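You operate a simulated robot arm through the tools that you are given. There is no shell and no other tool. Be economical: measure what you need, move in short steps, check, and stop when the job is done.

The job below is to be done with a simulated robot arm. You get a single attempt, and the scene is never put back.

JOB
Measure the salts in the green band cup and stand it on Pass or Hold.
Fine: over 50 ppm is Hold; rinse the probe in the Rinse cup, stand it back in the probe stand and switch the salts meter off; leave the orange trim slider. Set down upright: what you pick out.

Only the result counts: the job must be done as asked and must still hold three seconds after the hand-in. Knocking over, shifting, dropping, spilling or breaking anything else fails it.

ROBOT AND FRAMES
A 7-joint arm with a two-finger parallel gripper, fixed in place. Base frame: the origin is at the foot of the arm, x ahead of it, y to its left, z up; the work surface is at about z = 0. Units: m, rad, N and s.
With the tool pointing down near the work surface it reaches from about 0.22 to 0.58 m from the base axis. Its first joint turns from -1.152 to 1.152 rad. Payload 2.5 kg.
The tool frame sits at the grasp point between the pads (the TCP): z along the fingers, y along the line on which they close. The tips reach 0.023 m beyond it. Largest opening 0.094 m; finger width 0.038, thickness 0.01; the body of the gripper, 0.054 by 0.096 m, starts 0.039 m behind the TCP.
Orientation is that of the tool frame in the base frame, as a unit quaternion [w, x, y, z]. With the fingers straight down and closing along the base's y, the tool's x points along the base's -x, its y along +y and its z along -z.

CONTROLS
- The arm moves only by the tool send_rows. Its argument "plan" is a list of rows, each a list of 3 entries, a list of its own where there are three numbers: the finger opening in m, from 0 to 0.094, then the shift along the base's x, y, z in m, then the turn, a rotation vector about the base's x, y, z in rad. In form: [[fingers, [tx, ty, tz], [wx, wy, wz]], ...]. A call has 1 to 20 rows; each row shifts and turns the commanded pose from where the row before left it. Rows are played at 5 a second. More than 0.05 m and 0.15 rad between two rows, or a gripper value outside its range, and nothing of the call is played. A pose out of reach is approached as far as the arm can. The call stops where the force on the tool passes 90 N (or 10 N more than at its start, if that is more) or the arm is blocked; 0.2 s more then pass. The fingers move at their own pace (about 0.108 m/s each) and stop on an object; they squeeze with about 36 N. The grip force told is the motor's: it shows also when the fingers shut on nothing. Time passes only in rows, and 0.2 s behind the last, so rows that do not move let the fingers close. It gives the time, the measured TCP pose, the force on the tool (base axes), the opening and the grip force at its end, in the units of the frame above (readings bear some noise), with the torque about the TCP (base axes, N m) and any sound that the robot's microphone picked up.
- Cameras (640 x 400 px; columns grow to the right, rows downward): "scene" is fixed at [0.1025, -0.3942, 0.5546]; the picture's right is [0.93, -0.38, 0.00], its down [-0.18, -0.44, -0.88] and it looks along [0.33, 0.82, -0.47] (base axes); focal length 220 px, centre (320, 200). "wrist" rides on the gripper at [0.086, 0.016, -0.075] in the tool frame; the picture's right is [-0.18, 0.98, 0.00], its down [-0.58, -0.11, -0.81] and it looks along [-0.79, -0.15, 0.59] (tool axes); focal length 243 px, centre (320, 200). There is no depth. A picture from a camera that has moved, and an enlarged one, comes with that camera's place and axes in the base frame and with its lens.
- camera(camera): a new picture of that camera. The clock stands still meanwhile.
- zoom(camera, box): a new picture of the part [left, top, right, bottom] of that camera's present view, enlarged. The clock stands still meanwhile.
- hand_in(): hands the job in; it is judged then, once.

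Go step by step. Nothing tells you positions but the pictures and the camera data: compare them with the known pose of the tool, close in by small moves and look again before you grip or let go. The budget is 120 turns and 76 pictures, counting those below and the enlarged ones. Unless the task says otherwise, let go and move clear before handing in, and close with one line.

The tools are called by a JSON object that holds its "api" and its "payload". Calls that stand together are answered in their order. send_rows: Moves the arm, as the interface text tells. Its arguments: {"type":"object","properties":{"plan":{"type":"array","items":{"type":"array"}}},"required":["plan"]} The other tools are called the same way: camera (camera) takes a picture; zoom (camera, box) takes an enlarged picture of a part of a camera's view; hand_in () hands the job in.

At the start:

```text
time: 0.0
tcp_pos: [0.4158, 0.0487, 0.4333]
ee_rot: [0.001, 0.0, 1.0, -0.001]
wrist_force: [0.0, -0.7, -0.2]
moment: [0.0, 0.03, 0.02]
gripper_width: 0.0943
finger_force: 0.0
```

scene: 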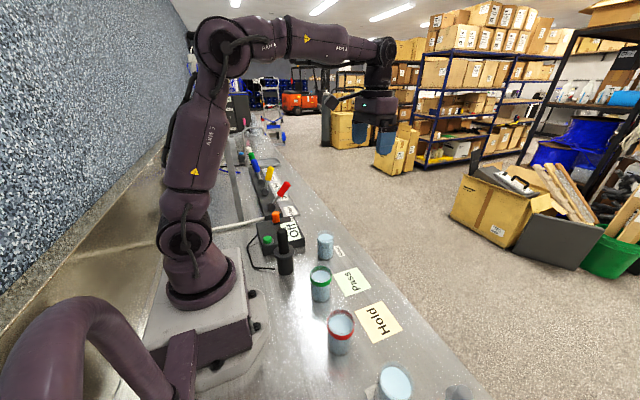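
wrist: 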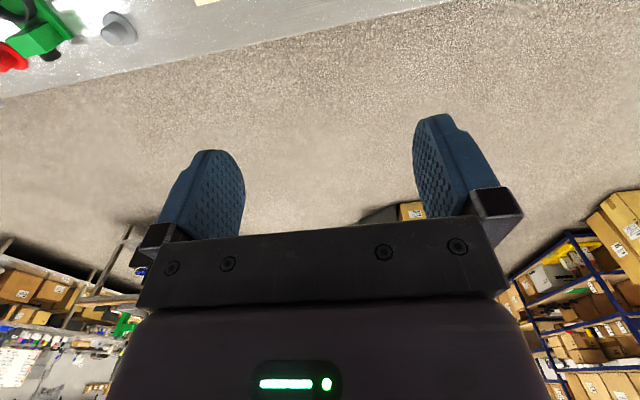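

I see a table with several cups, a probe in a stand beside a meter, and Pass/Hold cards. I'll zoom in on these first.

{"api": "zoom", "payload": {"camera": "scene", "box": [230, 180, 390, 280]}}

{"api": "zoom", "payload": {"camera": "scene", "box": [270, 225, 510, 400]}}

{"api": "zoom", "payload": {"camera": "scene", "box": [210, 100, 310, 220]}}

```text
4.00 times, centred on (310, 230) of scene
camera zoom: at [0.1025, -0.3942, 0.5546], right [0.93, -0.38, 0.0], down [-0.18, -0.44, -0.88], along [0.33, 0.82, -0.47], focal length 880 px, centre (360, 80)
```

zoom: 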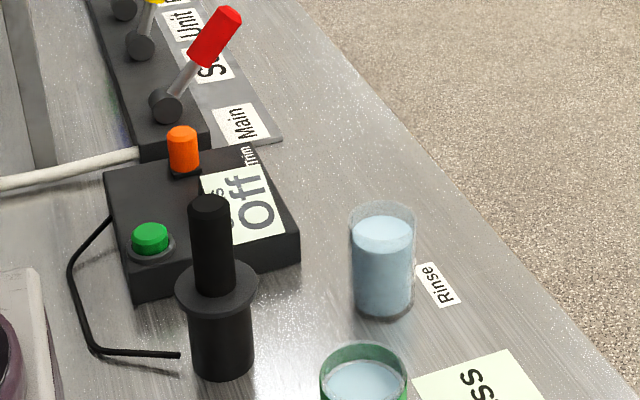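

```text
2.29 times, centred on (390, 312) of scene
camera zoom: at [0.1025, -0.3942, 0.5546], right [0.93, -0.38, 0.0], down [-0.18, -0.44, -0.88], along [0.33, 0.82, -0.47], focal length 503 px, centre (160, -57)
```

zoom: 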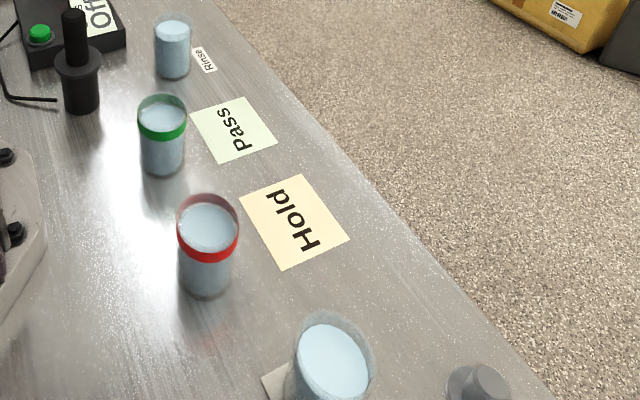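

```text
3.33 times, centred on (260, 160) of scene
camera zoom: at [0.1025, -0.3942, 0.5546], right [0.93, -0.38, 0.0], down [-0.18, -0.44, -0.88], along [0.33, 0.82, -0.47], focal length 733 px, centre (520, 333)
```

zoom: 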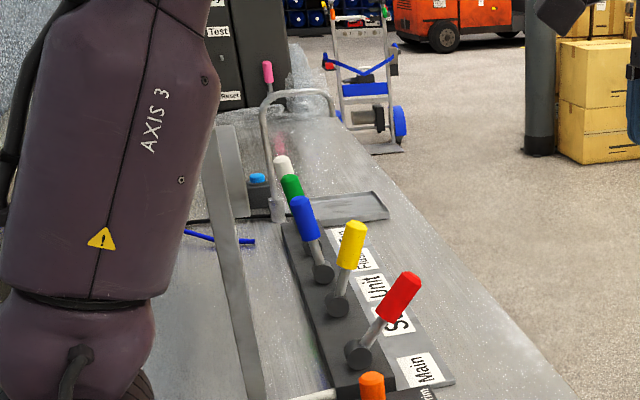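

The green button looks to be at about (0.164, 0.278), the probe at (0.20, 0.167), the Rinse cup at (0.355, 0.18) and the green cup at (0.273, 0.023). I'll move above the button with the fingers closed and check from there.

{"api": "send_rows", "payload": {"plan": [[0.0, [-0.028, 0.0255, -0.026], [0, 0, 0]], [0.0, [-0.028, 0.0255, -0.026], [0, 0, 0]], [0.0, [-0.028, 0.0255, -0.026], [0, 0, 0]], [0.0, [-0.028, 0.0255, -0.026], [0, 0, 0]], [0.0, [-0.028, 0.0255, -0.026], [0, 0, 0]], [0.0, [-0.028, 0.0255, -0.026], [0, 0, 0]], [0.0, [-0.028, 0.0255, -0.026], [0, 0, 0]], [0.0, [-0.028, 0.0255, -0.026], [0, 0, 0]], [0.0, [-0.028, 0.0253, -0.02], [0, 0, 0]], [0.0, [0, 0, 0], [0, 0, 0]]]}}

{"api": "camera", "payload": {"camera": "wrist"}}

{"api": "zoom", "payload": {"camera": "scene", "box": [200, 160, 360, 290]}}

```text
time: 2.2
tcp_pos: [0.1606, 0.2774, 0.2026]
ee_rot: [0.0, 0.0, 1.0, 0.001]
wrist_force: [0.6, 0.1, -0.3]
moment: [-0.03, 0.02, 0.01]
gripper_width: 0.0001
finger_force: 35.9
```

```text
70 pictures are left
camera wrist: at [0.0754, 0.2939, 0.2784], right [0.18, 0.98, 0.0], down [0.58, -0.11, 0.81], along [0.79, -0.15, -0.59], focal length 243 px, centre (320, 200)
```

wrist: 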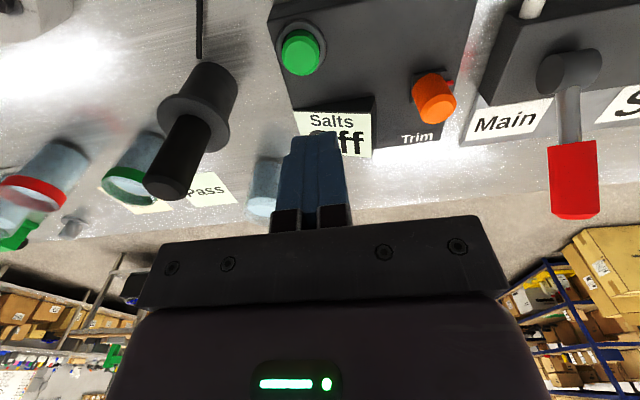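

```text
3.08 times, centred on (280, 225) of scene
camera zoom: at [0.1025, -0.3942, 0.5546], right [0.93, -0.38, 0.0], down [-0.18, -0.44, -0.88], along [0.33, 0.82, -0.47], focal length 677 px, centre (443, 123)
```

zoom: 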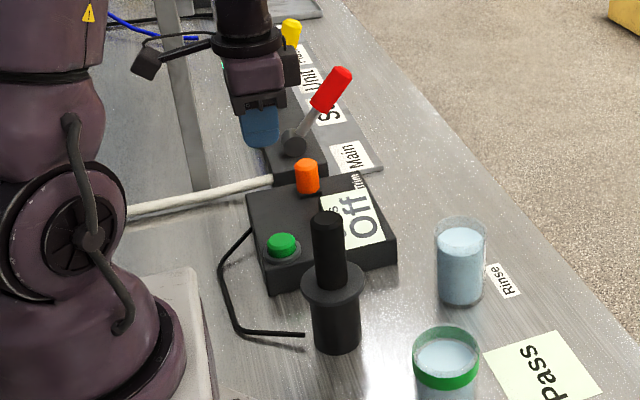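

Combining the two views puts the button top at about (0.163, 0.262, 0.062) and the probe handle top at (0.197, 0.154, 0.16). The meter shows Off, so I'll come down over the button.

{"api": "send_rows", "payload": {"plan": [[0.0, [0.002, -0.0154, -0.03], [0, 0, 0]], [0.0, [0, 0, -0.04], [0, 0, 0]], [0.0, [0, 0, -0.035], [0, 0, 0]], [0.0, [0, 0, 0], [0, 0, 0]]]}}

{"api": "zoom", "payload": {"camera": "scene", "box": [230, 180, 330, 280]}}

{"api": "camera", "payload": {"camera": "wrist"}}

```text
time: 3.2
tcp_pos: [0.1654, 0.2615, 0.0994]
ee_rot: [-0.001, -0.001, 1.0, 0.0]
wrist_force: [-0.2, 0.2, 0.3]
moment: [0.01, 0.0, -0.02]
gripper_width: 0.0
finger_force: 36.0
```

```text
4.00 times, centred on (280, 230) of scene
camera zoom: at [0.1025, -0.3942, 0.5546], right [0.93, -0.38, 0.0], down [-0.18, -0.44, -0.88], along [0.33, 0.82, -0.47], focal length 880 px, centre (480, 80)
```

zoom: 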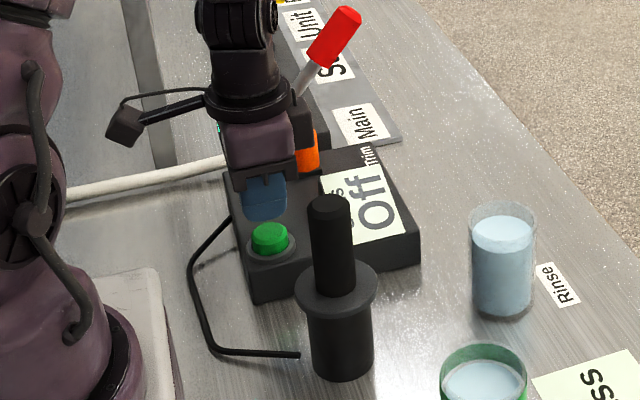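

```text
67 pictures are left
camera wrist: at [0.0782, 0.2783, 0.1748], right [0.18, 0.98, 0.0], down [0.58, -0.11, 0.81], along [0.79, -0.15, -0.59], focal length 243 px, centre (320, 200)
```

wrist: 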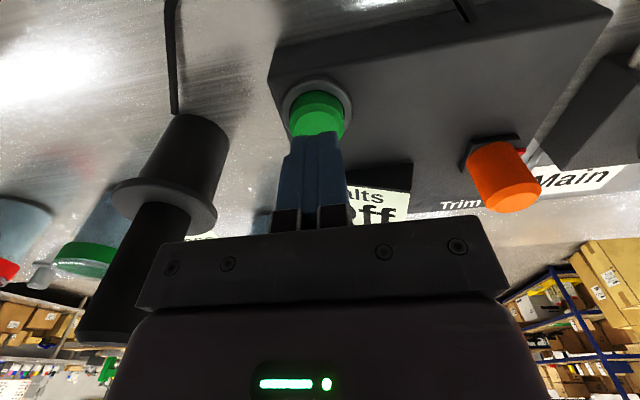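

The tips are just above and slightly past the button. I'll shift by −0.005 m in x and come down in small steps.

{"api": "send_rows", "payload": {"plan": [[0.0, [-0.005, 0, -0.006], [0, 0, 0]], [0.0, [0, 0, -0.004], [0, 0, 0]], [0.0, [0, 0, -0.004], [0, 0, 0]], [0.0, [0, 0, 0], [0, 0, 0]]]}}

{"api": "zoom", "payload": {"camera": "scene", "box": [230, 180, 330, 280]}}

```text
time: 4.2
tcp_pos: [0.1601, 0.2624, 0.0863]
ee_rot: [0.0, 0.0, 1.0, 0.0]
wrist_force: [0.3, 0.3, -0.1]
moment: [-0.01, 0.0, 0.02]
gripper_width: 0.0
finger_force: 36.0
```

```text
4.00 times, centred on (280, 230) of scene
camera zoom: at [0.1025, -0.3942, 0.5546], right [0.93, -0.38, 0.0], down [-0.18, -0.44, -0.88], along [0.33, 0.82, -0.47], focal length 880 px, centre (480, 80)
```

zoom: 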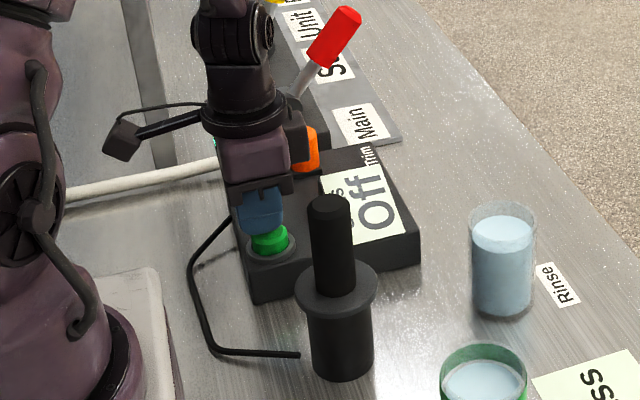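

No contact yet, and the tips are right over the button, so I'll keep going down gently.

{"api": "send_rows", "payload": {"plan": [[0.0, [0, 0, -0.003], [0, 0, 0]], [0.0, [0, 0, -0.003], [0, 0, 0]], [0.0, [0, 0, 0], [0, 0, 0]]]}}

{"api": "zoom", "payload": {"camera": "scene", "box": [230, 180, 330, 280]}}

```text
time: 5.0
tcp_pos: [0.1587, 0.2615, 0.0803]
ee_rot: [-0.001, -0.001, 1.0, 0.0]
wrist_force: [-0.3, -0.4, 1.2]
moment: [0.01, 0.01, -0.02]
gripper_width: 0.0
finger_force: 35.9
```

```text
4.00 times, centred on (280, 230) of scene
camera zoom: at [0.1025, -0.3942, 0.5546], right [0.93, -0.38, 0.0], down [-0.18, -0.44, -0.88], along [0.33, 0.82, -0.47], focal length 880 px, centre (480, 80)
```

zoom: 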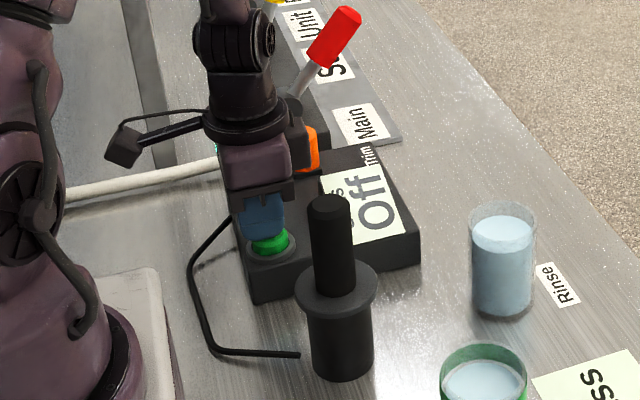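

Light contact (1.2 N) has begun at a tip height of about 0.057. I'll press a little further.

{"api": "send_rows", "payload": {"plan": [[0.0, [0, 0, -0.002], [0, 0, 0]], [0.0, [0, 0, -0.002], [0, 0, 0]], [0.0, [0, 0, 0], [0, 0, 0]]]}}

{"api": "zoom", "payload": {"camera": "scene", "box": [230, 180, 330, 280]}}

```text
time: 5.8
tcp_pos: [0.1599, 0.262, 0.0785]
ee_rot: [0.0, 0.0, 1.0, -0.001]
wrist_force: [-13.7, -19.4, 79.5]
moment: [-0.48, 0.18, -0.17]
gripper_width: 0.0002
finger_force: 35.7
heard: click
```

```text
4.00 times, centred on (280, 230) of scene
camera zoom: at [0.1023, -0.3944, 0.5544], right [0.93, -0.38, 0.0], down [-0.18, -0.44, -0.88], along [0.33, 0.82, -0.47], focal length 880 px, centre (480, 80)
```

zoom: 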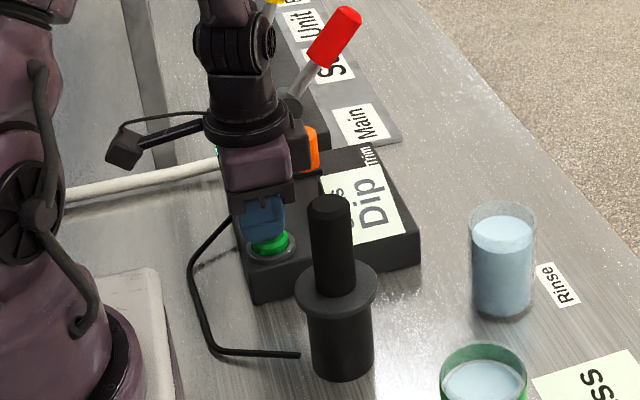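

The meter clicked on and now shows "Dip". I'll back off, rise, and move above the probe handle with the fingers open.

{"api": "send_rows", "payload": {"plan": [[0.0, [0, 0, 0.02], [0, 0, 0]], [0.0, [0, 0, 0.05], [0, 0, 0]], [0.0, [0, 0, 0.05], [0, 0, 0]], [0.06, [0, 0, 0.04], [0, 0, 0]], [0.06, [0.012, -0.036, 0], [0, 0, 0]], [0.06, [0.012, -0.036, 0], [0, 0, 0]], [0.06, [0.013, -0.036, 0], [0, 0, 0]], [0.06, [0, 0, 0], [0, 0, 0]]]}}

{"api": "camera", "payload": {"camera": "wrist"}}

{"api": "zoom", "payload": {"camera": "scene", "box": [200, 150, 400, 290]}}

```text
time: 7.6
tcp_pos: [0.1976, 0.1562, 0.2356]
ee_rot: [0.0, -0.001, 1.0, 0.0]
wrist_force: [0.5, 0.2, 0.4]
moment: [0.01, -0.01, -0.02]
gripper_width: 0.0602
finger_force: 0.1
```

```text
63 pictures are left
camera wrist: at [0.1108, 0.1725, 0.3115], right [0.18, 0.98, 0.0], down [0.58, -0.11, 0.81], along [0.79, -0.15, -0.59], focal length 243 px, centre (320, 200)
```

wrist: 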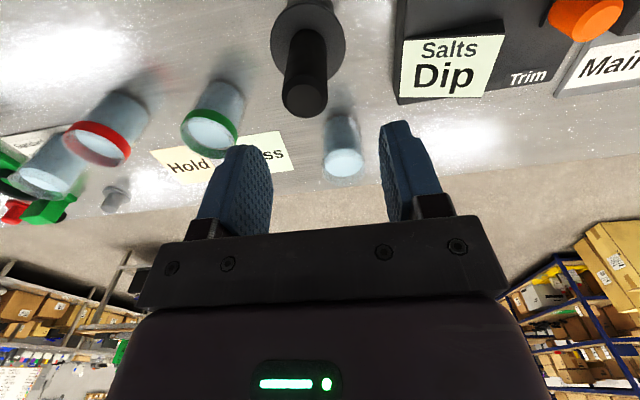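

```text
2.86 times, centred on (300, 220) of scene
camera zoom: at [0.1025, -0.3942, 0.5546], right [0.93, -0.38, 0.0], down [-0.18, -0.44, -0.88], along [0.33, 0.82, -0.47], focal length 628 px, centre (377, 143)
```

zoom: 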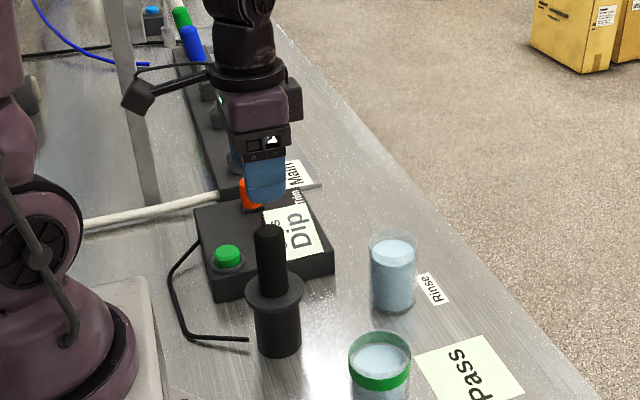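

The probe axis is at about (0.1985, 0.1455), with its top near z 0.16. I'll align and descend partway.

{"api": "send_rows", "payload": {"plan": [[0.06, [0.001, -0.0105, 0], [0, 0, 0]], [0.06, [0, 0, -0.035], [0, 0, 0]], [0.06, [0, 0, 0], [0, 0, 0]]]}}

{"api": "camera", "payload": {"camera": "wrist"}}

```text
time: 8.4
tcp_pos: [0.1969, 0.1434, 0.202]
ee_rot: [0.0, 0.0, 1.0, 0.0]
wrist_force: [-0.1, 0.5, 0.4]
moment: [0.02, -0.01, 0.03]
gripper_width: 0.06
finger_force: 0.1
```

```text
61 pictures are left
camera wrist: at [0.1106, 0.1596, 0.2771], right [0.18, 0.98, 0.0], down [0.58, -0.11, 0.81], along [0.79, -0.15, -0.59], focal length 243 px, centre (320, 200)
```

wrist: 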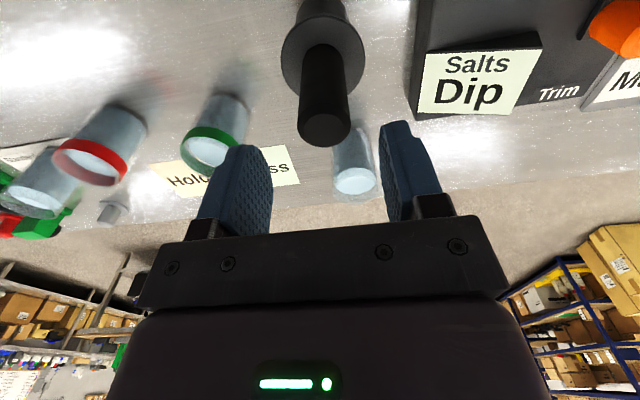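

The handle is centred between the fingers (0.198, 0.146). Next I'll descend to z≈0.132 and grip.

{"api": "send_rows", "payload": {"plan": [[0.06, [0.001, 0.002, -0.03], [0, 0, 0]], [0.06, [0, 0, -0.03], [0, 0, 0]], [0.06, [0, 0, -0.01], [0, 0, 0]], [0.06, [0, 0, 0], [0, 0, 0]]]}}

{"api": "camera", "payload": {"camera": "wrist"}}

{"api": "zoom", "payload": {"camera": "scene", "box": [230, 180, 330, 280]}}

```text
time: 9.4
tcp_pos: [0.1995, 0.1453, 0.1309]
ee_rot: [0.0, 0.0, 1.0, 0.0]
wrist_force: [0.1, -0.1, -0.7]
moment: [-0.01, -0.02, -0.01]
gripper_width: 0.0599
finger_force: 0.1
```

```text
60 pictures are left
camera wrist: at [0.1118, 0.1623, 0.2063], right [0.18, 0.98, 0.0], down [0.58, -0.11, 0.81], along [0.79, -0.15, -0.59], focal length 243 px, centre (320, 200)
```

wrist: 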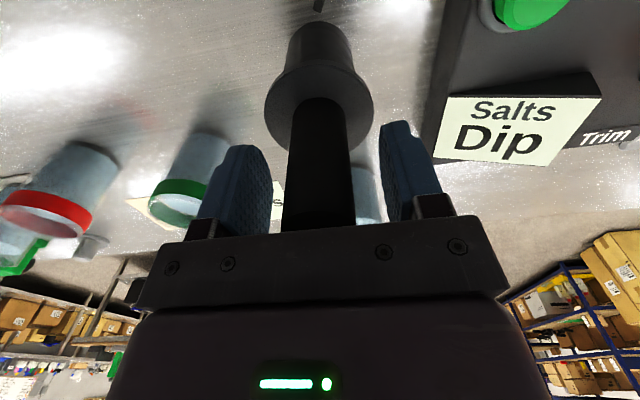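

```text
4.00 times, centred on (280, 230) of scene
camera zoom: at [0.1025, -0.3942, 0.5546], right [0.93, -0.38, 0.0], down [-0.18, -0.44, -0.88], along [0.33, 0.82, -0.47], focal length 880 px, centre (480, 80)
```

zoom: 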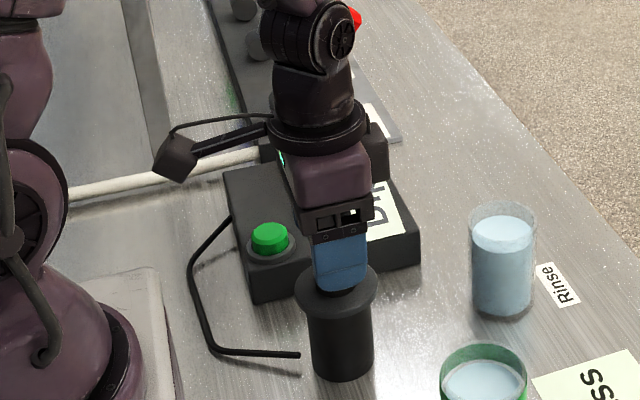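

The handle sits centred between the pads, so I'll close on it.

{"api": "send_rows", "payload": {"plan": [[0.02, [0, 0, 0], [0, 0, 0]], [0.0, [0, 0, 0], [0, 0, 0]], [0.0, [0, 0, 0], [0, 0, 0]]]}}

```text
time: 10.2
tcp_pos: [0.1983, 0.1459, 0.1323]
ee_rot: [0.001, 0.0, 1.0, 0.0]
wrist_force: [0.3, 0.8, -0.3]
moment: [0.01, -0.03, -0.02]
gripper_width: 0.0313
finger_force: 36.1
```

The grip holds at 0.031 m on the handle. I'll lift straight up, noting that the gripped stand pose is TCP (0.1985, 0.1459, 0.132).

{"api": "send_rows", "payload": {"plan": [[0.0, [0, 0, 0.01], [0, 0, 0]], [0.0, [0, 0, 0.03], [0, 0, 0]], [0.0, [0, 0, 0.04], [0, 0, 0]], [0.0, [0, 0, 0.04], [0, 0, 0]], [0.0, [0, 0, 0.03], [0, 0, 0]], [0.0, [0, 0, 0], [0, 0, 0]]]}}

{"api": "zoom", "payload": {"camera": "scene", "box": [210, 130, 370, 290]}}

{"api": "camera", "payload": {"camera": "wrist"}}

```text
time: 11.6
tcp_pos: [0.1997, 0.1449, 0.283]
ee_rot: [0.0, 0.0, 1.0, 0.0]
wrist_force: [0.6, -0.2, -0.2]
moment: [-0.02, 0.02, -0.01]
gripper_width: 0.0309
finger_force: 36.7
```

```text
2.50 times, centred on (290, 210) of scene
camera zoom: at [0.1025, -0.3942, 0.5546], right [0.93, -0.38, 0.0], down [-0.18, -0.44, -0.88], along [0.33, 0.82, -0.47], focal length 550 px, centre (395, 175)
```

zoom: 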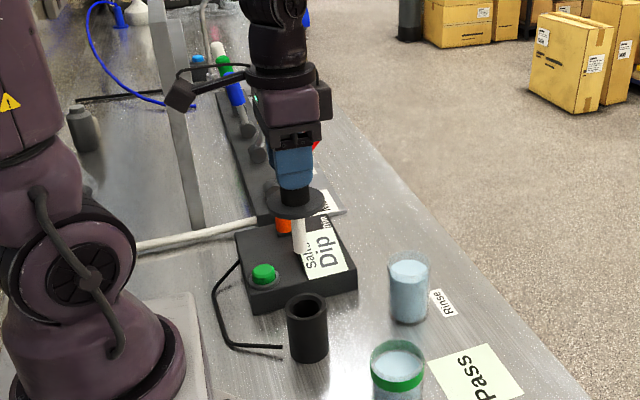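

```text
57 pictures are left
camera wrist: at [0.1127, 0.1612, 0.3584], right [0.18, 0.98, 0.0], down [0.58, -0.11, 0.81], along [0.79, -0.15, -0.59], focal length 243 px, centre (320, 200)
```

wrist: 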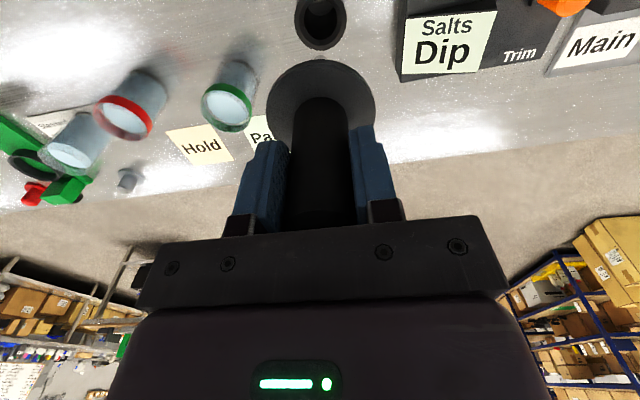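

The probe has come out: its collar lies about 0.048 below the TCP and its white tip about 0.116 below. I'll carry it above the green cup, which I put at about (0.266, 0.016), and check the alignment.

{"api": "send_rows", "payload": {"plan": [[0.0, [0.0225, -0.043, 0], [0, 0, 0]], [0.0, [0.0225, -0.043, 0], [0, 0, 0]], [0.0, [0.0225, -0.043, -0.01], [0, 0, 0]], [0.0, [0, 0, 0], [0, 0, 0]], [0.0, [0, 0, 0], [0, 0, 0]]]}}

{"api": "zoom", "payload": {"camera": "scene", "box": [250, 150, 400, 310]}}

{"api": "camera", "payload": {"camera": "wrist"}}

```text
time: 12.8
tcp_pos: [0.268, 0.0184, 0.2709]
ee_rot: [0.0, -0.001, 1.0, 0.0]
wrist_force: [0.9, 0.2, -0.9]
moment: [0.0, 0.01, 0.01]
gripper_width: 0.0306
finger_force: 35.6
```

```text
2.50 times, centred on (325, 230) of scene
camera zoom: at [0.1025, -0.3942, 0.5546], right [0.93, -0.38, 0.0], down [-0.18, -0.44, -0.88], along [0.33, 0.82, -0.47], focal length 550 px, centre (308, 125)
```

zoom: 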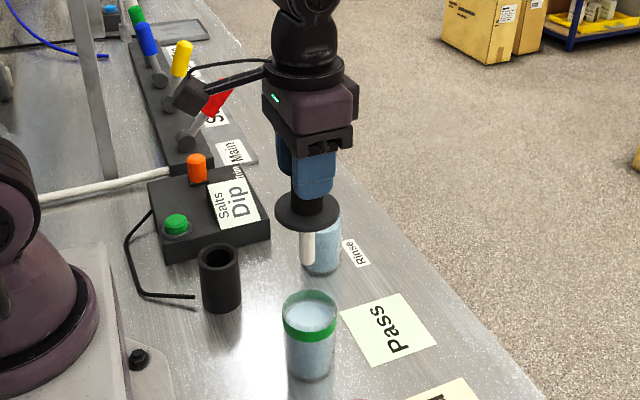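

```text
55 pictures are left
camera wrist: at [0.1826, 0.0343, 0.3463], right [0.18, 0.98, 0.0], down [0.58, -0.11, 0.81], along [0.79, -0.15, -0.59], focal length 243 px, centre (320, 200)
```

wrist: 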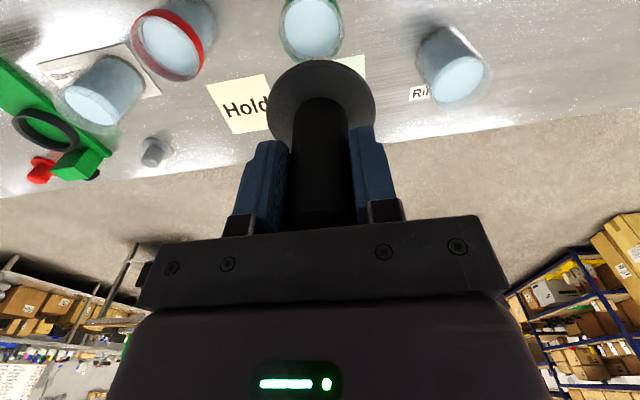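

The cup rim is at about (0.267, 0.014), so the rod is nearly lined up. I'll nudge y and lower to just above the rim.

{"api": "send_rows", "payload": {"plan": [[0.0, [-0.001, -0.004, -0.03], [0, 0, 0]], [0.0, [0, 0, -0.025], [0, 0, 0]], [0.0, [0, 0, 0], [0, 0, 0]]]}}

{"api": "zoom", "payload": {"camera": "scene", "box": [270, 220, 370, 310]}}

{"api": "camera", "payload": {"camera": "wrist"}}

```text
time: 13.6
tcp_pos: [0.2669, 0.0132, 0.2156]
ee_rot: [0.0, 0.001, 1.0, 0.001]
wrist_force: [-0.2, 0.0, -0.9]
moment: [-0.01, 0.02, -0.02]
gripper_width: 0.0308
finger_force: 35.5
```

```text
4.44 times, centred on (320, 265) of scene
camera zoom: at [0.1025, -0.3942, 0.5546], right [0.93, -0.38, 0.0], down [-0.18, -0.44, -0.88], along [0.33, 0.82, -0.47], focal length 977 px, centre (320, -89)
```

zoom: 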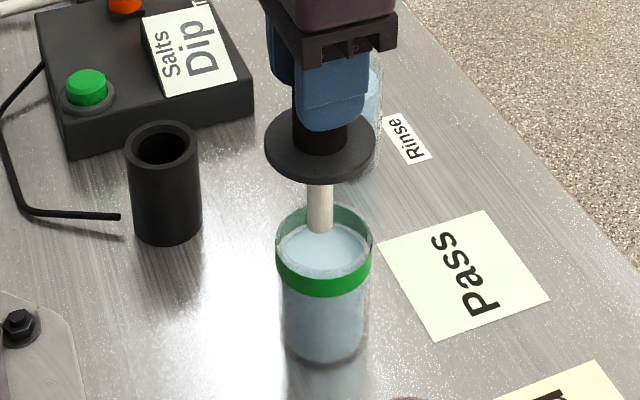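

```text
53 pictures are left
camera wrist: at [0.1811, 0.0297, 0.2914], right [0.18, 0.98, 0.0], down [0.58, -0.11, 0.81], along [0.79, -0.15, -0.59], focal length 243 px, centre (320, 200)
```

wrist: 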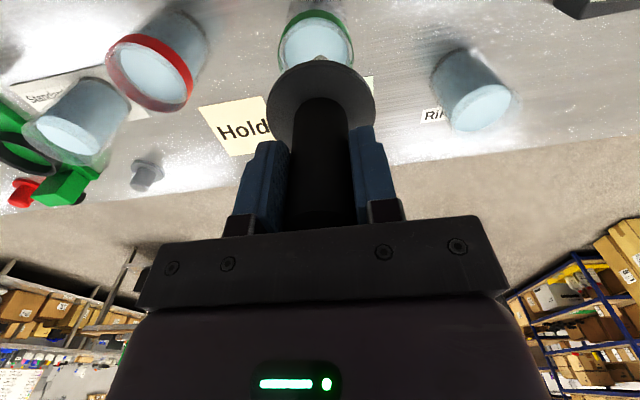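

The rod tip is over the mouth, slightly near and left. I'll nudge it by (+0.004, +0.004) and dip to TCP z≈0.155.

{"api": "send_rows", "payload": {"plan": [[0.0, [0.004, 0.004, 0], [0, 0, 0]], [0.0, [0, 0, -0.02], [0, 0, 0]], [0.0, [0, 0, -0.02], [0, 0, 0]], [0.0, [0, 0, -0.02], [0, 0, 0]], [0.0, [0, 0, 0], [0, 0, 0]], [0.0, [0, 0, 0], [0, 0, 0]], [0.0, [0, 0, 0], [0, 0, 0]], [0.0, [0, 0, 0], [0, 0, 0]], [0.0, [0, 0, 0], [0, 0, 0]]]}}

{"api": "zoom", "payload": {"camera": "scene", "box": [260, 200, 370, 310]}}

```text
time: 15.6
tcp_pos: [0.27, 0.0167, 0.1559]
ee_rot: [0.0, 0.0, 1.0, 0.0]
wrist_force: [-0.4, 0.1, -1.2]
moment: [0.05, 0.02, 0.03]
gripper_width: 0.0309
finger_force: 35.9
```

```text
3.64 times, centred on (315, 255) of scene
camera zoom: at [0.1025, -0.3942, 0.5546], right [0.93, -0.38, 0.0], down [-0.18, -0.44, -0.88], along [0.33, 0.82, -0.47], focal length 800 px, centre (338, 0)
```

zoom: 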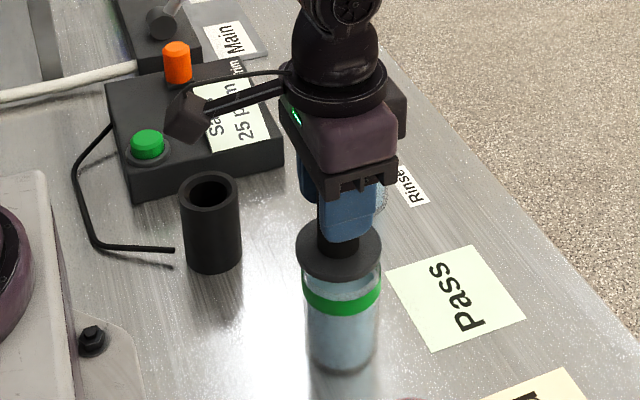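

The display gives a ppm reading. I'll wait a few seconds for it to settle and then read it close up.

{"api": "send_rows", "payload": {"plan": [[0.0, [0, 0, 0], [0, 0, 0]], [0.0, [0, 0, 0], [0, 0, 0]], [0.0, [0, 0, 0], [0, 0, 0]], [0.0, [0, 0, 0], [0, 0, 0]], [0.0, [0, 0, 0], [0, 0, 0]], [0.0, [0, 0, 0], [0, 0, 0]], [0.0, [0, 0, 0], [0, 0, 0]], [0.0, [0, 0, 0], [0, 0, 0]], [0.0, [0, 0, 0], [0, 0, 0]], [0.0, [0, 0, 0], [0, 0, 0]]]}}

{"api": "zoom", "payload": {"camera": "scene", "box": [305, 217, 340, 247]}}

{"api": "camera", "payload": {"camera": "wrist"}}

```text
time: 17.8
tcp_pos: [0.2695, 0.0168, 0.1561]
ee_rot: [0.0, 0.0, 1.0, 0.0]
wrist_force: [-0.7, 0.8, -1.3]
moment: [0.0, -0.01, 0.05]
gripper_width: 0.031
finger_force: 36.2
```

```text
13.33 times, centred on (322, 232) of scene
camera zoom: at [0.1025, -0.3942, 0.5546], right [0.93, -0.38, 0.0], down [-0.18, -0.44, -0.88], along [0.33, 0.82, -0.47], focal length 2932 px, centre (287, -227)
```

zoom: 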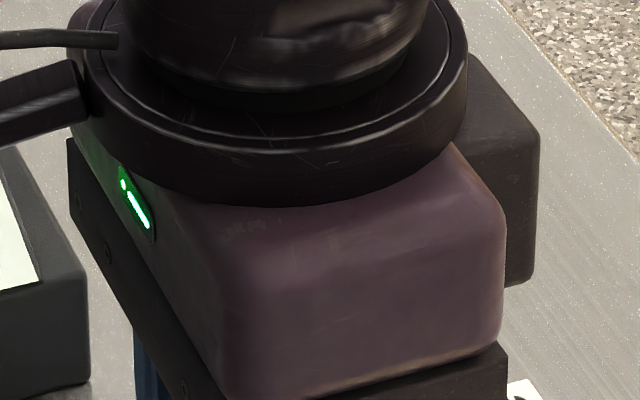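

```text
50 pictures are left
camera wrist: at [0.1828, 0.0336, 0.2305], right [0.18, 0.98, 0.0], down [0.58, -0.11, 0.81], along [0.79, -0.15, -0.59], focal length 243 px, centre (320, 200)
```

wrist: 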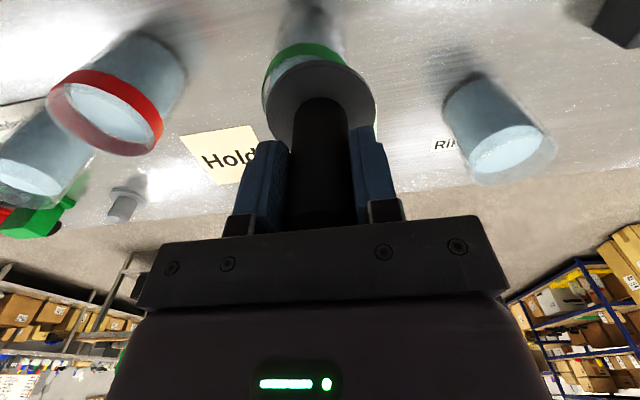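

I aimed the zoom at the wrong spot; the display is around pixel (290, 233).

{"api": "zoom", "payload": {"camera": "scene", "box": [272, 218, 308, 242]}}

```text
16.00 times, centred on (290, 230) of scene
camera zoom: at [0.1025, -0.3942, 0.5546], right [0.93, -0.38, 0.0], down [-0.18, -0.44, -0.88], along [0.33, 0.82, -0.47], focal length 3519 px, centre (800, -280)
```

zoom: 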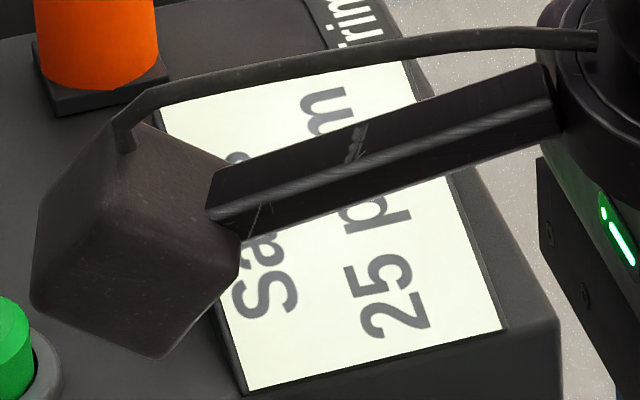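

It reads 25 ppm. I'll wait a little more to confirm it's stable.

{"api": "send_rows", "payload": {"plan": [[0.0, [0, 0, 0], [0, 0, 0]], [0.0, [0, 0, 0], [0, 0, 0]], [0.0, [0, 0, 0], [0, 0, 0]], [0.0, [0, 0, 0], [0, 0, 0]], [0.0, [0, 0, 0], [0, 0, 0]], [0.0, [0, 0, 0], [0, 0, 0]], [0.0, [0, 0, 0], [0, 0, 0]], [0.0, [0, 0, 0], [0, 0, 0]], [0.0, [0, 0, 0], [0, 0, 0]], [0.0, [0, 0, 0], [0, 0, 0]], [0.0, [0, 0, 0], [0, 0, 0]], [0.0, [0, 0, 0], [0, 0, 0]], [0.0, [0, 0, 0], [0, 0, 0]], [0.0, [0, 0, 0], [0, 0, 0]], [0.0, [0, 0, 0], [0, 0, 0]]]}}

{"api": "zoom", "payload": {"camera": "scene", "box": [272, 218, 308, 242]}}

```text
time: 21.0
tcp_pos: [0.2701, 0.0175, 0.1558]
ee_rot: [0.0, 0.0, 1.0, 0.0]
wrist_force: [0.5, -0.4, -0.6]
moment: [-0.02, 0.01, 0.0]
gripper_width: 0.0312
finger_force: 35.8
```

```text
16.00 times, centred on (290, 230) of scene
camera zoom: at [0.1025, -0.3942, 0.5546], right [0.93, -0.38, 0.0], down [-0.18, -0.44, -0.88], along [0.33, 0.82, -0.47], focal length 3519 px, centre (800, -280)
```

zoom: 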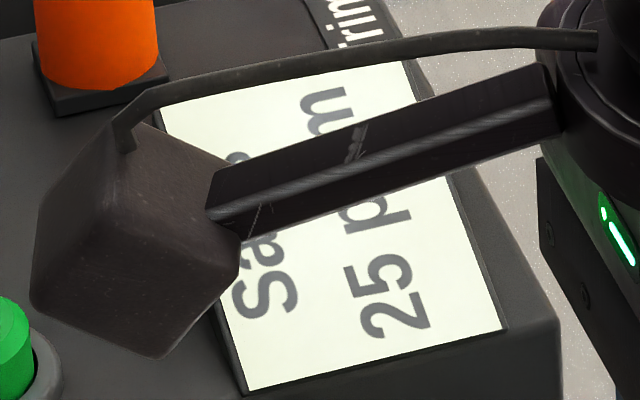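

It's stable at 25 ppm, which is not over 50, so the cup goes on Pass. I'll lift out and move towards the Rinse cup at about (0.345, 0.165).

{"api": "send_rows", "payload": {"plan": [[0.0, [0, 0, 0.02], [0, 0, 0]], [0.0, [0, 0, 0.03], [0, 0, 0]], [0.0, [0, 0, 0.04], [0, 0, 0]], [0.0, [0, 0, 0.02], [0, 0, 0]], [0.0, [0.019, 0.037, 0], [0, 0, 0]], [0.0, [0.019, 0.037, 0], [0, 0, 0]], [0.0, [0.019, 0.037, 0], [0, 0, 0]], [0.0, [0.018, 0.037, 0], [0, 0, 0]], [0.0, [0, 0, 0], [0, 0, 0]], [0.0, [0, 0, 0], [0, 0, 0]]]}}

{"api": "zoom", "payload": {"camera": "scene", "box": [270, 190, 370, 280]}}

{"api": "camera", "payload": {"camera": "wrist"}}

```text
time: 23.2
tcp_pos: [0.3449, 0.1663, 0.2641]
ee_rot: [0.0, 0.001, 1.0, 0.0]
wrist_force: [-0.5, 0.7, -1.1]
moment: [-0.01, 0.02, -0.01]
gripper_width: 0.0308
finger_force: 36.1
```

```text
4.44 times, centred on (320, 235) of scene
camera zoom: at [0.1025, -0.3942, 0.5546], right [0.93, -0.38, 0.0], down [-0.18, -0.44, -0.88], along [0.33, 0.82, -0.47], focal length 977 px, centre (320, 44)
```

zoom: 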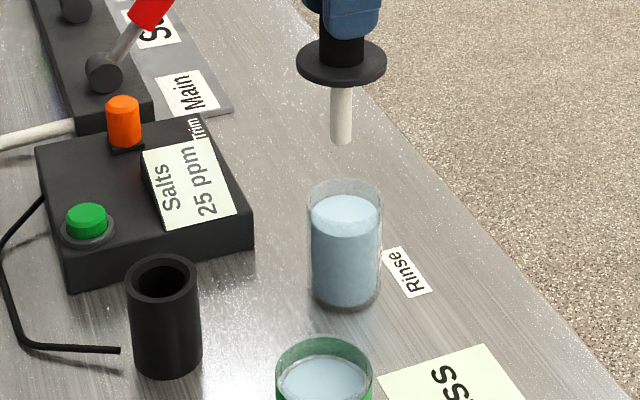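

```text
46 pictures are left
camera wrist: at [0.2592, 0.1822, 0.3397], right [0.18, 0.98, 0.0], down [0.58, -0.11, 0.81], along [0.79, -0.15, -0.59], focal length 243 px, centre (320, 200)
```

wrist: 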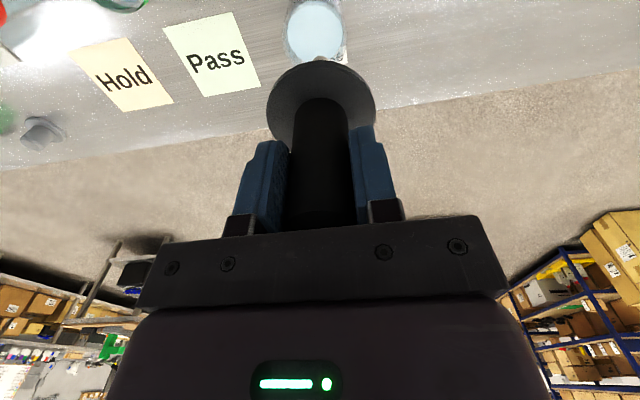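

The rod is nearly over the Rinse cup, at about (0.348, 0.170). I'll nudge and lower to just above the rim.

{"api": "send_rows", "payload": {"plan": [[0.0, [0.003, 0.004, -0.025], [0, 0, 0]], [0.0, [0, 0, -0.025], [0, 0, 0]], [0.0, [0, 0, 0], [0, 0, 0]]]}}

{"api": "zoom", "payload": {"camera": "scene", "box": [285, 200, 365, 260]}}

{"api": "camera", "payload": {"camera": "wrist"}}

```text
time: 24.0
tcp_pos: [0.348, 0.1706, 0.2149]
ee_rot: [0.001, 0.0, 1.0, 0.0]
wrist_force: [-0.5, 0.1, -0.4]
moment: [0.02, 0.02, 0.01]
gripper_width: 0.0307
finger_force: 36.1
```

```text
6.67 times, centred on (325, 230) of scene
camera zoom: at [0.1025, -0.3942, 0.5546], right [0.93, -0.38, 0.0], down [-0.18, -0.44, -0.88], along [0.33, 0.82, -0.47], focal length 1466 px, centre (287, 0)
```

zoom: 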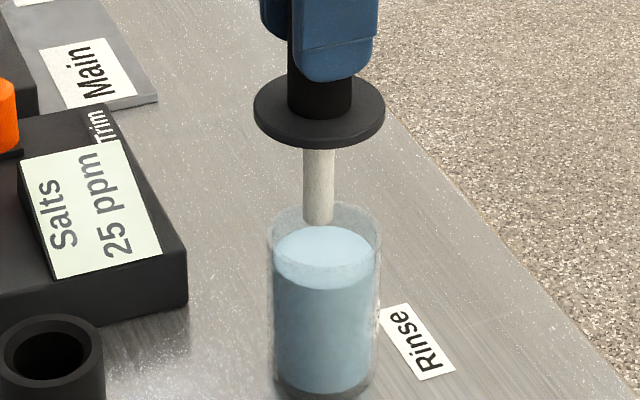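

```text
44 pictures are left
camera wrist: at [0.2617, 0.1862, 0.2898], right [0.18, 0.98, 0.0], down [0.58, -0.11, 0.81], along [0.79, -0.15, -0.59], focal length 243 px, centre (320, 200)
```

wrist: 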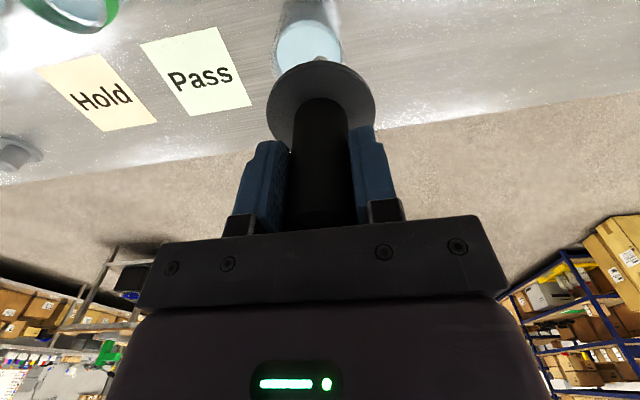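

The rod is well within the mouth. I'll make a small y correction, then dip to z≈0.155 and swirl by small vertical moves.

{"api": "send_rows", "payload": {"plan": [[0.0, [0.002, -0.003, 0], [0, 0, 0]], [0.0, [0, 0, -0.02], [0, 0, 0]], [0.0, [0, 0, -0.02], [0, 0, 0]], [0.0, [0, 0, -0.02], [0, 0, 0]], [0.0, [0, 0, 0], [0, 0, 0]], [0.0, [0, 0, 0.01], [0, 0, 0]], [0.0, [0, 0, -0.01], [0, 0, 0]], [0.0, [0, 0, 0.01], [0, 0, 0]], [0.0, [0, 0, -0.01], [0, 0, 0]], [0.0, [0, 0, 0], [0, 0, 0]], [0.0, [0, 0, 0], [0, 0, 0]], [0.0, [0, 0, 0], [0, 0, 0]], [0.0, [0, 0, 0], [0, 0, 0]], [0.0, [0, 0, 0], [0, 0, 0]]]}}

{"api": "zoom", "payload": {"camera": "scene", "box": [265, 190, 365, 260]}}

```text
time: 27.0
tcp_pos: [0.3486, 0.1673, 0.1551]
ee_rot: [0.0, 0.0, 1.0, 0.0]
wrist_force: [0.0, -0.1, -0.8]
moment: [0.02, -0.02, -0.01]
gripper_width: 0.0311
finger_force: 35.9
```

```text
5.71 times, centred on (315, 225) of scene
camera zoom: at [0.1025, -0.3942, 0.5546], right [0.93, -0.38, 0.0], down [-0.18, -0.44, -0.88], along [0.33, 0.82, -0.47], focal length 1257 px, centre (349, 57)
```

zoom: 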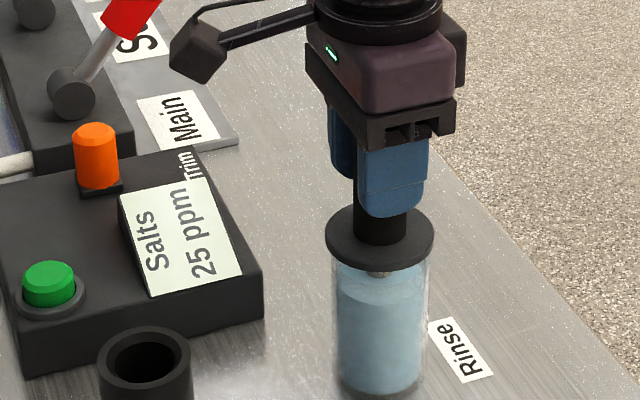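

The probe has been rinsed. I'll lift out and carry it back above the stand at (0.1985, 0.1459).

{"api": "send_rows", "payload": {"plan": [[0.0, [0, 0, 0.02], [0, 0, 0]], [0.0, [0, 0, 0.03], [0, 0, 0]], [0.0, [0, 0, 0.04], [0, 0, 0]], [0.0, [0, 0, 0.01], [0, 0, 0]], [0.0, [-0.0375, -0.0055, 0], [0, 0, 0]], [0.0, [-0.0375, -0.0055, 0], [0, 0, 0]], [0.0, [-0.0375, -0.0055, 0], [0, 0, 0]], [0.0, [-0.0375, -0.005, 0], [0, 0, 0]], [0.0, [0, 0, 0], [0, 0, 0]], [0.0, [0, 0, 0], [0, 0, 0]]]}}

{"api": "zoom", "payload": {"camera": "scene", "box": [240, 180, 340, 280]}}

{"api": "camera", "payload": {"camera": "wrist"}}

```text
time: 29.2
tcp_pos: [0.2004, 0.1434, 0.2563]
ee_rot: [0.0, 0.0, 1.0, 0.0]
wrist_force: [0.4, -0.3, -1.0]
moment: [0.03, -0.01, -0.02]
gripper_width: 0.031
finger_force: 35.8
```

```text
4.00 times, centred on (290, 230) of scene
camera zoom: at [0.1025, -0.3942, 0.5546], right [0.93, -0.38, 0.0], down [-0.18, -0.44, -0.88], along [0.33, 0.82, -0.47], focal length 880 px, centre (440, 80)
```

zoom: 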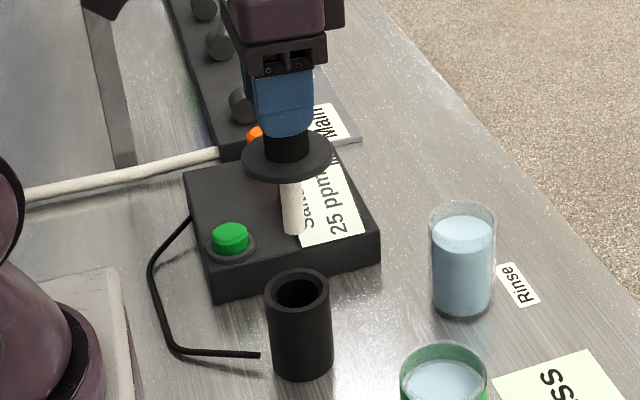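

```text
41 pictures are left
camera wrist: at [0.1139, 0.1598, 0.3321], right [0.18, 0.98, 0.0], down [0.58, -0.11, 0.81], along [0.79, -0.15, -0.59], focal length 243 px, centre (320, 200)
```

wrist: 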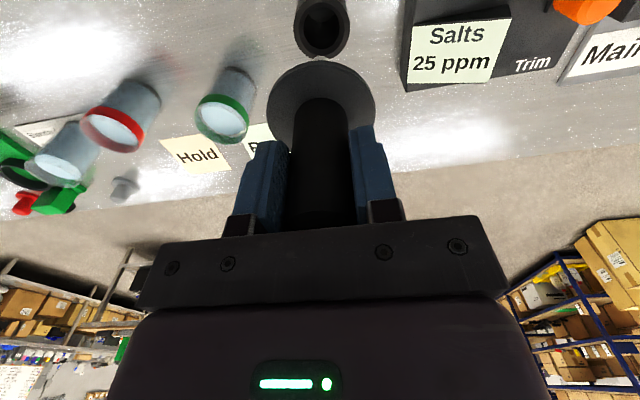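

By dead reckoning from the grip pose, I need a (−0.0005, +0.0015) shift and a drop of 0.125. I'll correct, lower in stages, and check that the tip enters the stand.

{"api": "send_rows", "payload": {"plan": [[0.0, [-0.0005, 0.0015, -0.02], [0, 0, 0]], [0.0, [0, 0, -0.025], [0, 0, 0]], [0.0, [0, 0, 0], [0, 0, 0]]]}}

{"api": "zoom", "payload": {"camera": "scene", "box": [250, 200, 330, 280]}}

{"api": "camera", "payload": {"camera": "wrist"}}

```text
time: 30.0
tcp_pos: [0.2, 0.1462, 0.2102]
ee_rot: [0.0, -0.001, 1.0, 0.0]
wrist_force: [0.4, 0.1, -0.7]
moment: [-0.04, 0.0, 0.01]
gripper_width: 0.031
finger_force: 36.2
```

```text
5.00 times, centred on (290, 240) of scene
camera zoom: at [0.1025, -0.3942, 0.5546], right [0.93, -0.38, 0.0], down [-0.18, -0.44, -0.88], along [0.33, 0.82, -0.47], focal length 1100 px, centre (470, 0)
```

zoom: 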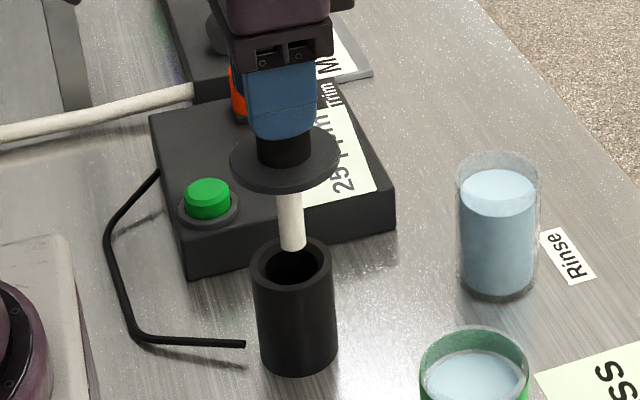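

```text
39 pictures are left
camera wrist: at [0.1137, 0.1612, 0.2859], right [0.18, 0.98, 0.0], down [0.58, -0.11, 0.81], along [0.79, -0.15, -0.59], focal length 243 px, centre (320, 200)
```

wrist: 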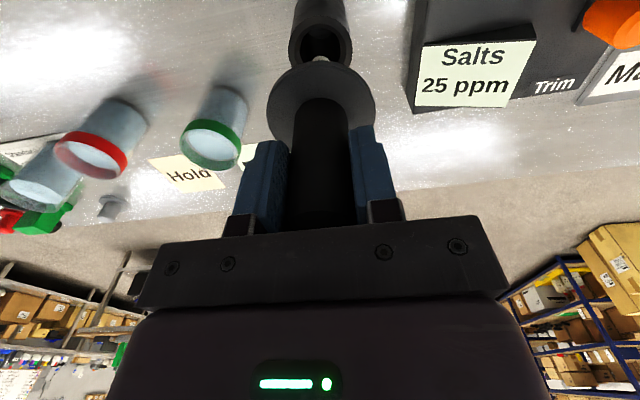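

The tip lines up with the stand bore. I'll lower it in the remaining steps.

{"api": "send_rows", "payload": {"plan": [[0.0, [0, 0, -0.02], [0, 0, 0]], [0.0, [0, 0, -0.02], [0, 0, 0]], [0.0, [0, 0, -0.02], [0, 0, 0]], [0.0, [0, 0, -0.01], [0, 0, 0]], [0.0, [0, 0, -0.006], [0, 0, 0]], [0.0, [0, 0, -0.003], [0, 0, 0]], [0.0, [0, 0, 0], [0, 0, 0]]]}}

{"api": "zoom", "payload": {"camera": "scene", "box": [250, 200, 330, 280]}}

```text
time: 31.6
tcp_pos: [0.1993, 0.1446, 0.1322]
ee_rot: [0.0, 0.0, 1.0, 0.0]
wrist_force: [0.1, -0.3, -0.7]
moment: [0.02, 0.01, 0.0]
gripper_width: 0.031
finger_force: 36.4
```

```text
5.00 times, centred on (290, 240) of scene
camera zoom: at [0.1025, -0.3942, 0.5546], right [0.93, -0.38, 0.0], down [-0.18, -0.44, -0.88], along [0.33, 0.82, -0.47], focal length 1100 px, centre (470, 0)
```

zoom: 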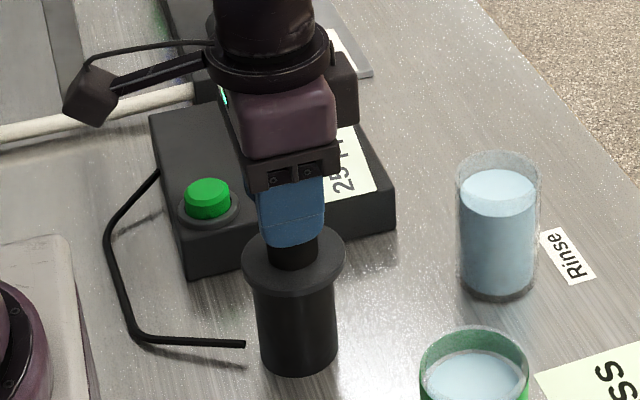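

The probe is in with ~1 mm to go. I'll finish seating it, then open and rise.

{"api": "send_rows", "payload": {"plan": [[0.0, [0, 0, -0.001], [0, 0, 0]], [0.0, [0, 0, 0], [0, 0, 0]], [0.035, [0, 0, 0], [0, 0, 0]], [0.06, [0, 0, 0], [0, 0, 0]], [0.06, [0, 0, 0], [0, 0, 0]], [0.06, [0, 0, 0.02], [0, 0, 0]], [0.06, [0, 0, 0.04], [0, 0, 0]], [0.06, [0, 0, 0.04], [0, 0, 0]], [0.06, [0, 0, 0], [0, 0, 0]]]}}

{"api": "zoom", "payload": {"camera": "scene", "box": [250, 200, 330, 280]}}

```text
time: 33.6
tcp_pos: [0.1984, 0.1445, 0.2304]
ee_rot: [0.0, -0.001, 1.0, 0.0]
wrist_force: [0.3, -0.5, -1.0]
moment: [0.03, 0.01, 0.02]
gripper_width: 0.0599
finger_force: 0.1
```

```text
5.00 times, centred on (290, 240) of scene
camera zoom: at [0.1025, -0.3942, 0.5546], right [0.93, -0.38, 0.0], down [-0.18, -0.44, -0.88], along [0.33, 0.82, -0.47], focal length 1100 px, centre (470, 0)
```

zoom: 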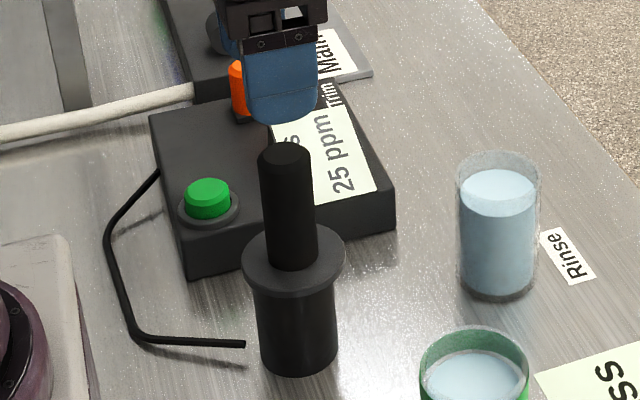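

The probe is standing back in its stand. Next I'll go to the button to switch the meter off.

{"api": "send_rows", "payload": {"plan": [[0.0, [-0.013, 0.039, 0], [0, 0, 0]], [0.0, [-0.013, 0.039, 0], [0, 0, 0]], [0.0, [-0.013, 0.0385, 0], [0, 0, 0]], [0.0, [0, 0, -0.05], [0, 0, 0]], [0.0, [0, 0, -0.05], [0, 0, 0]], [0.0, [0, 0, -0.04], [0, 0, 0]], [0.0, [0, 0, -0.005], [0, 0, 0]], [0.0, [0, 0, -0.005], [0, 0, 0]], [0.0, [0, 0, -0.001], [0, 0, 0]], [0.0, [0, 0, 0], [0, 0, 0]]]}}

{"api": "zoom", "payload": {"camera": "scene", "box": [250, 190, 330, 270]}}

```text
time: 35.8
tcp_pos: [0.1609, 0.2624, 0.0794]
ee_rot: [0.0, 0.001, 1.0, 0.0]
wrist_force: [-0.9, 0.8, 1.0]
moment: [0.03, 0.01, -0.03]
gripper_width: 0.0
finger_force: 36.3
heard: click
```

```text
5.00 times, centred on (290, 230) of scene
camera zoom: at [0.1025, -0.3942, 0.5546], right [0.93, -0.38, 0.0], down [-0.18, -0.44, -0.88], along [0.33, 0.82, -0.47], focal length 1100 px, centre (470, 50)
```

zoom: 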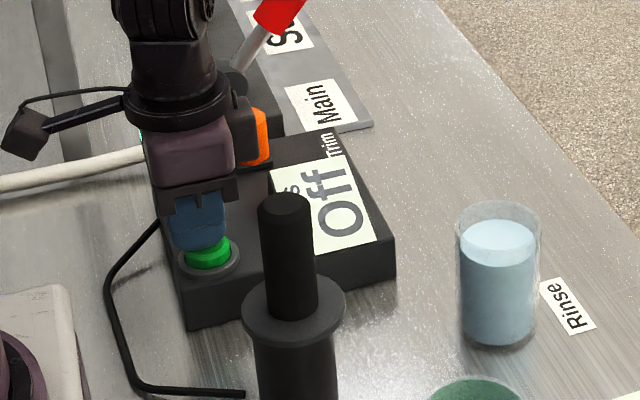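

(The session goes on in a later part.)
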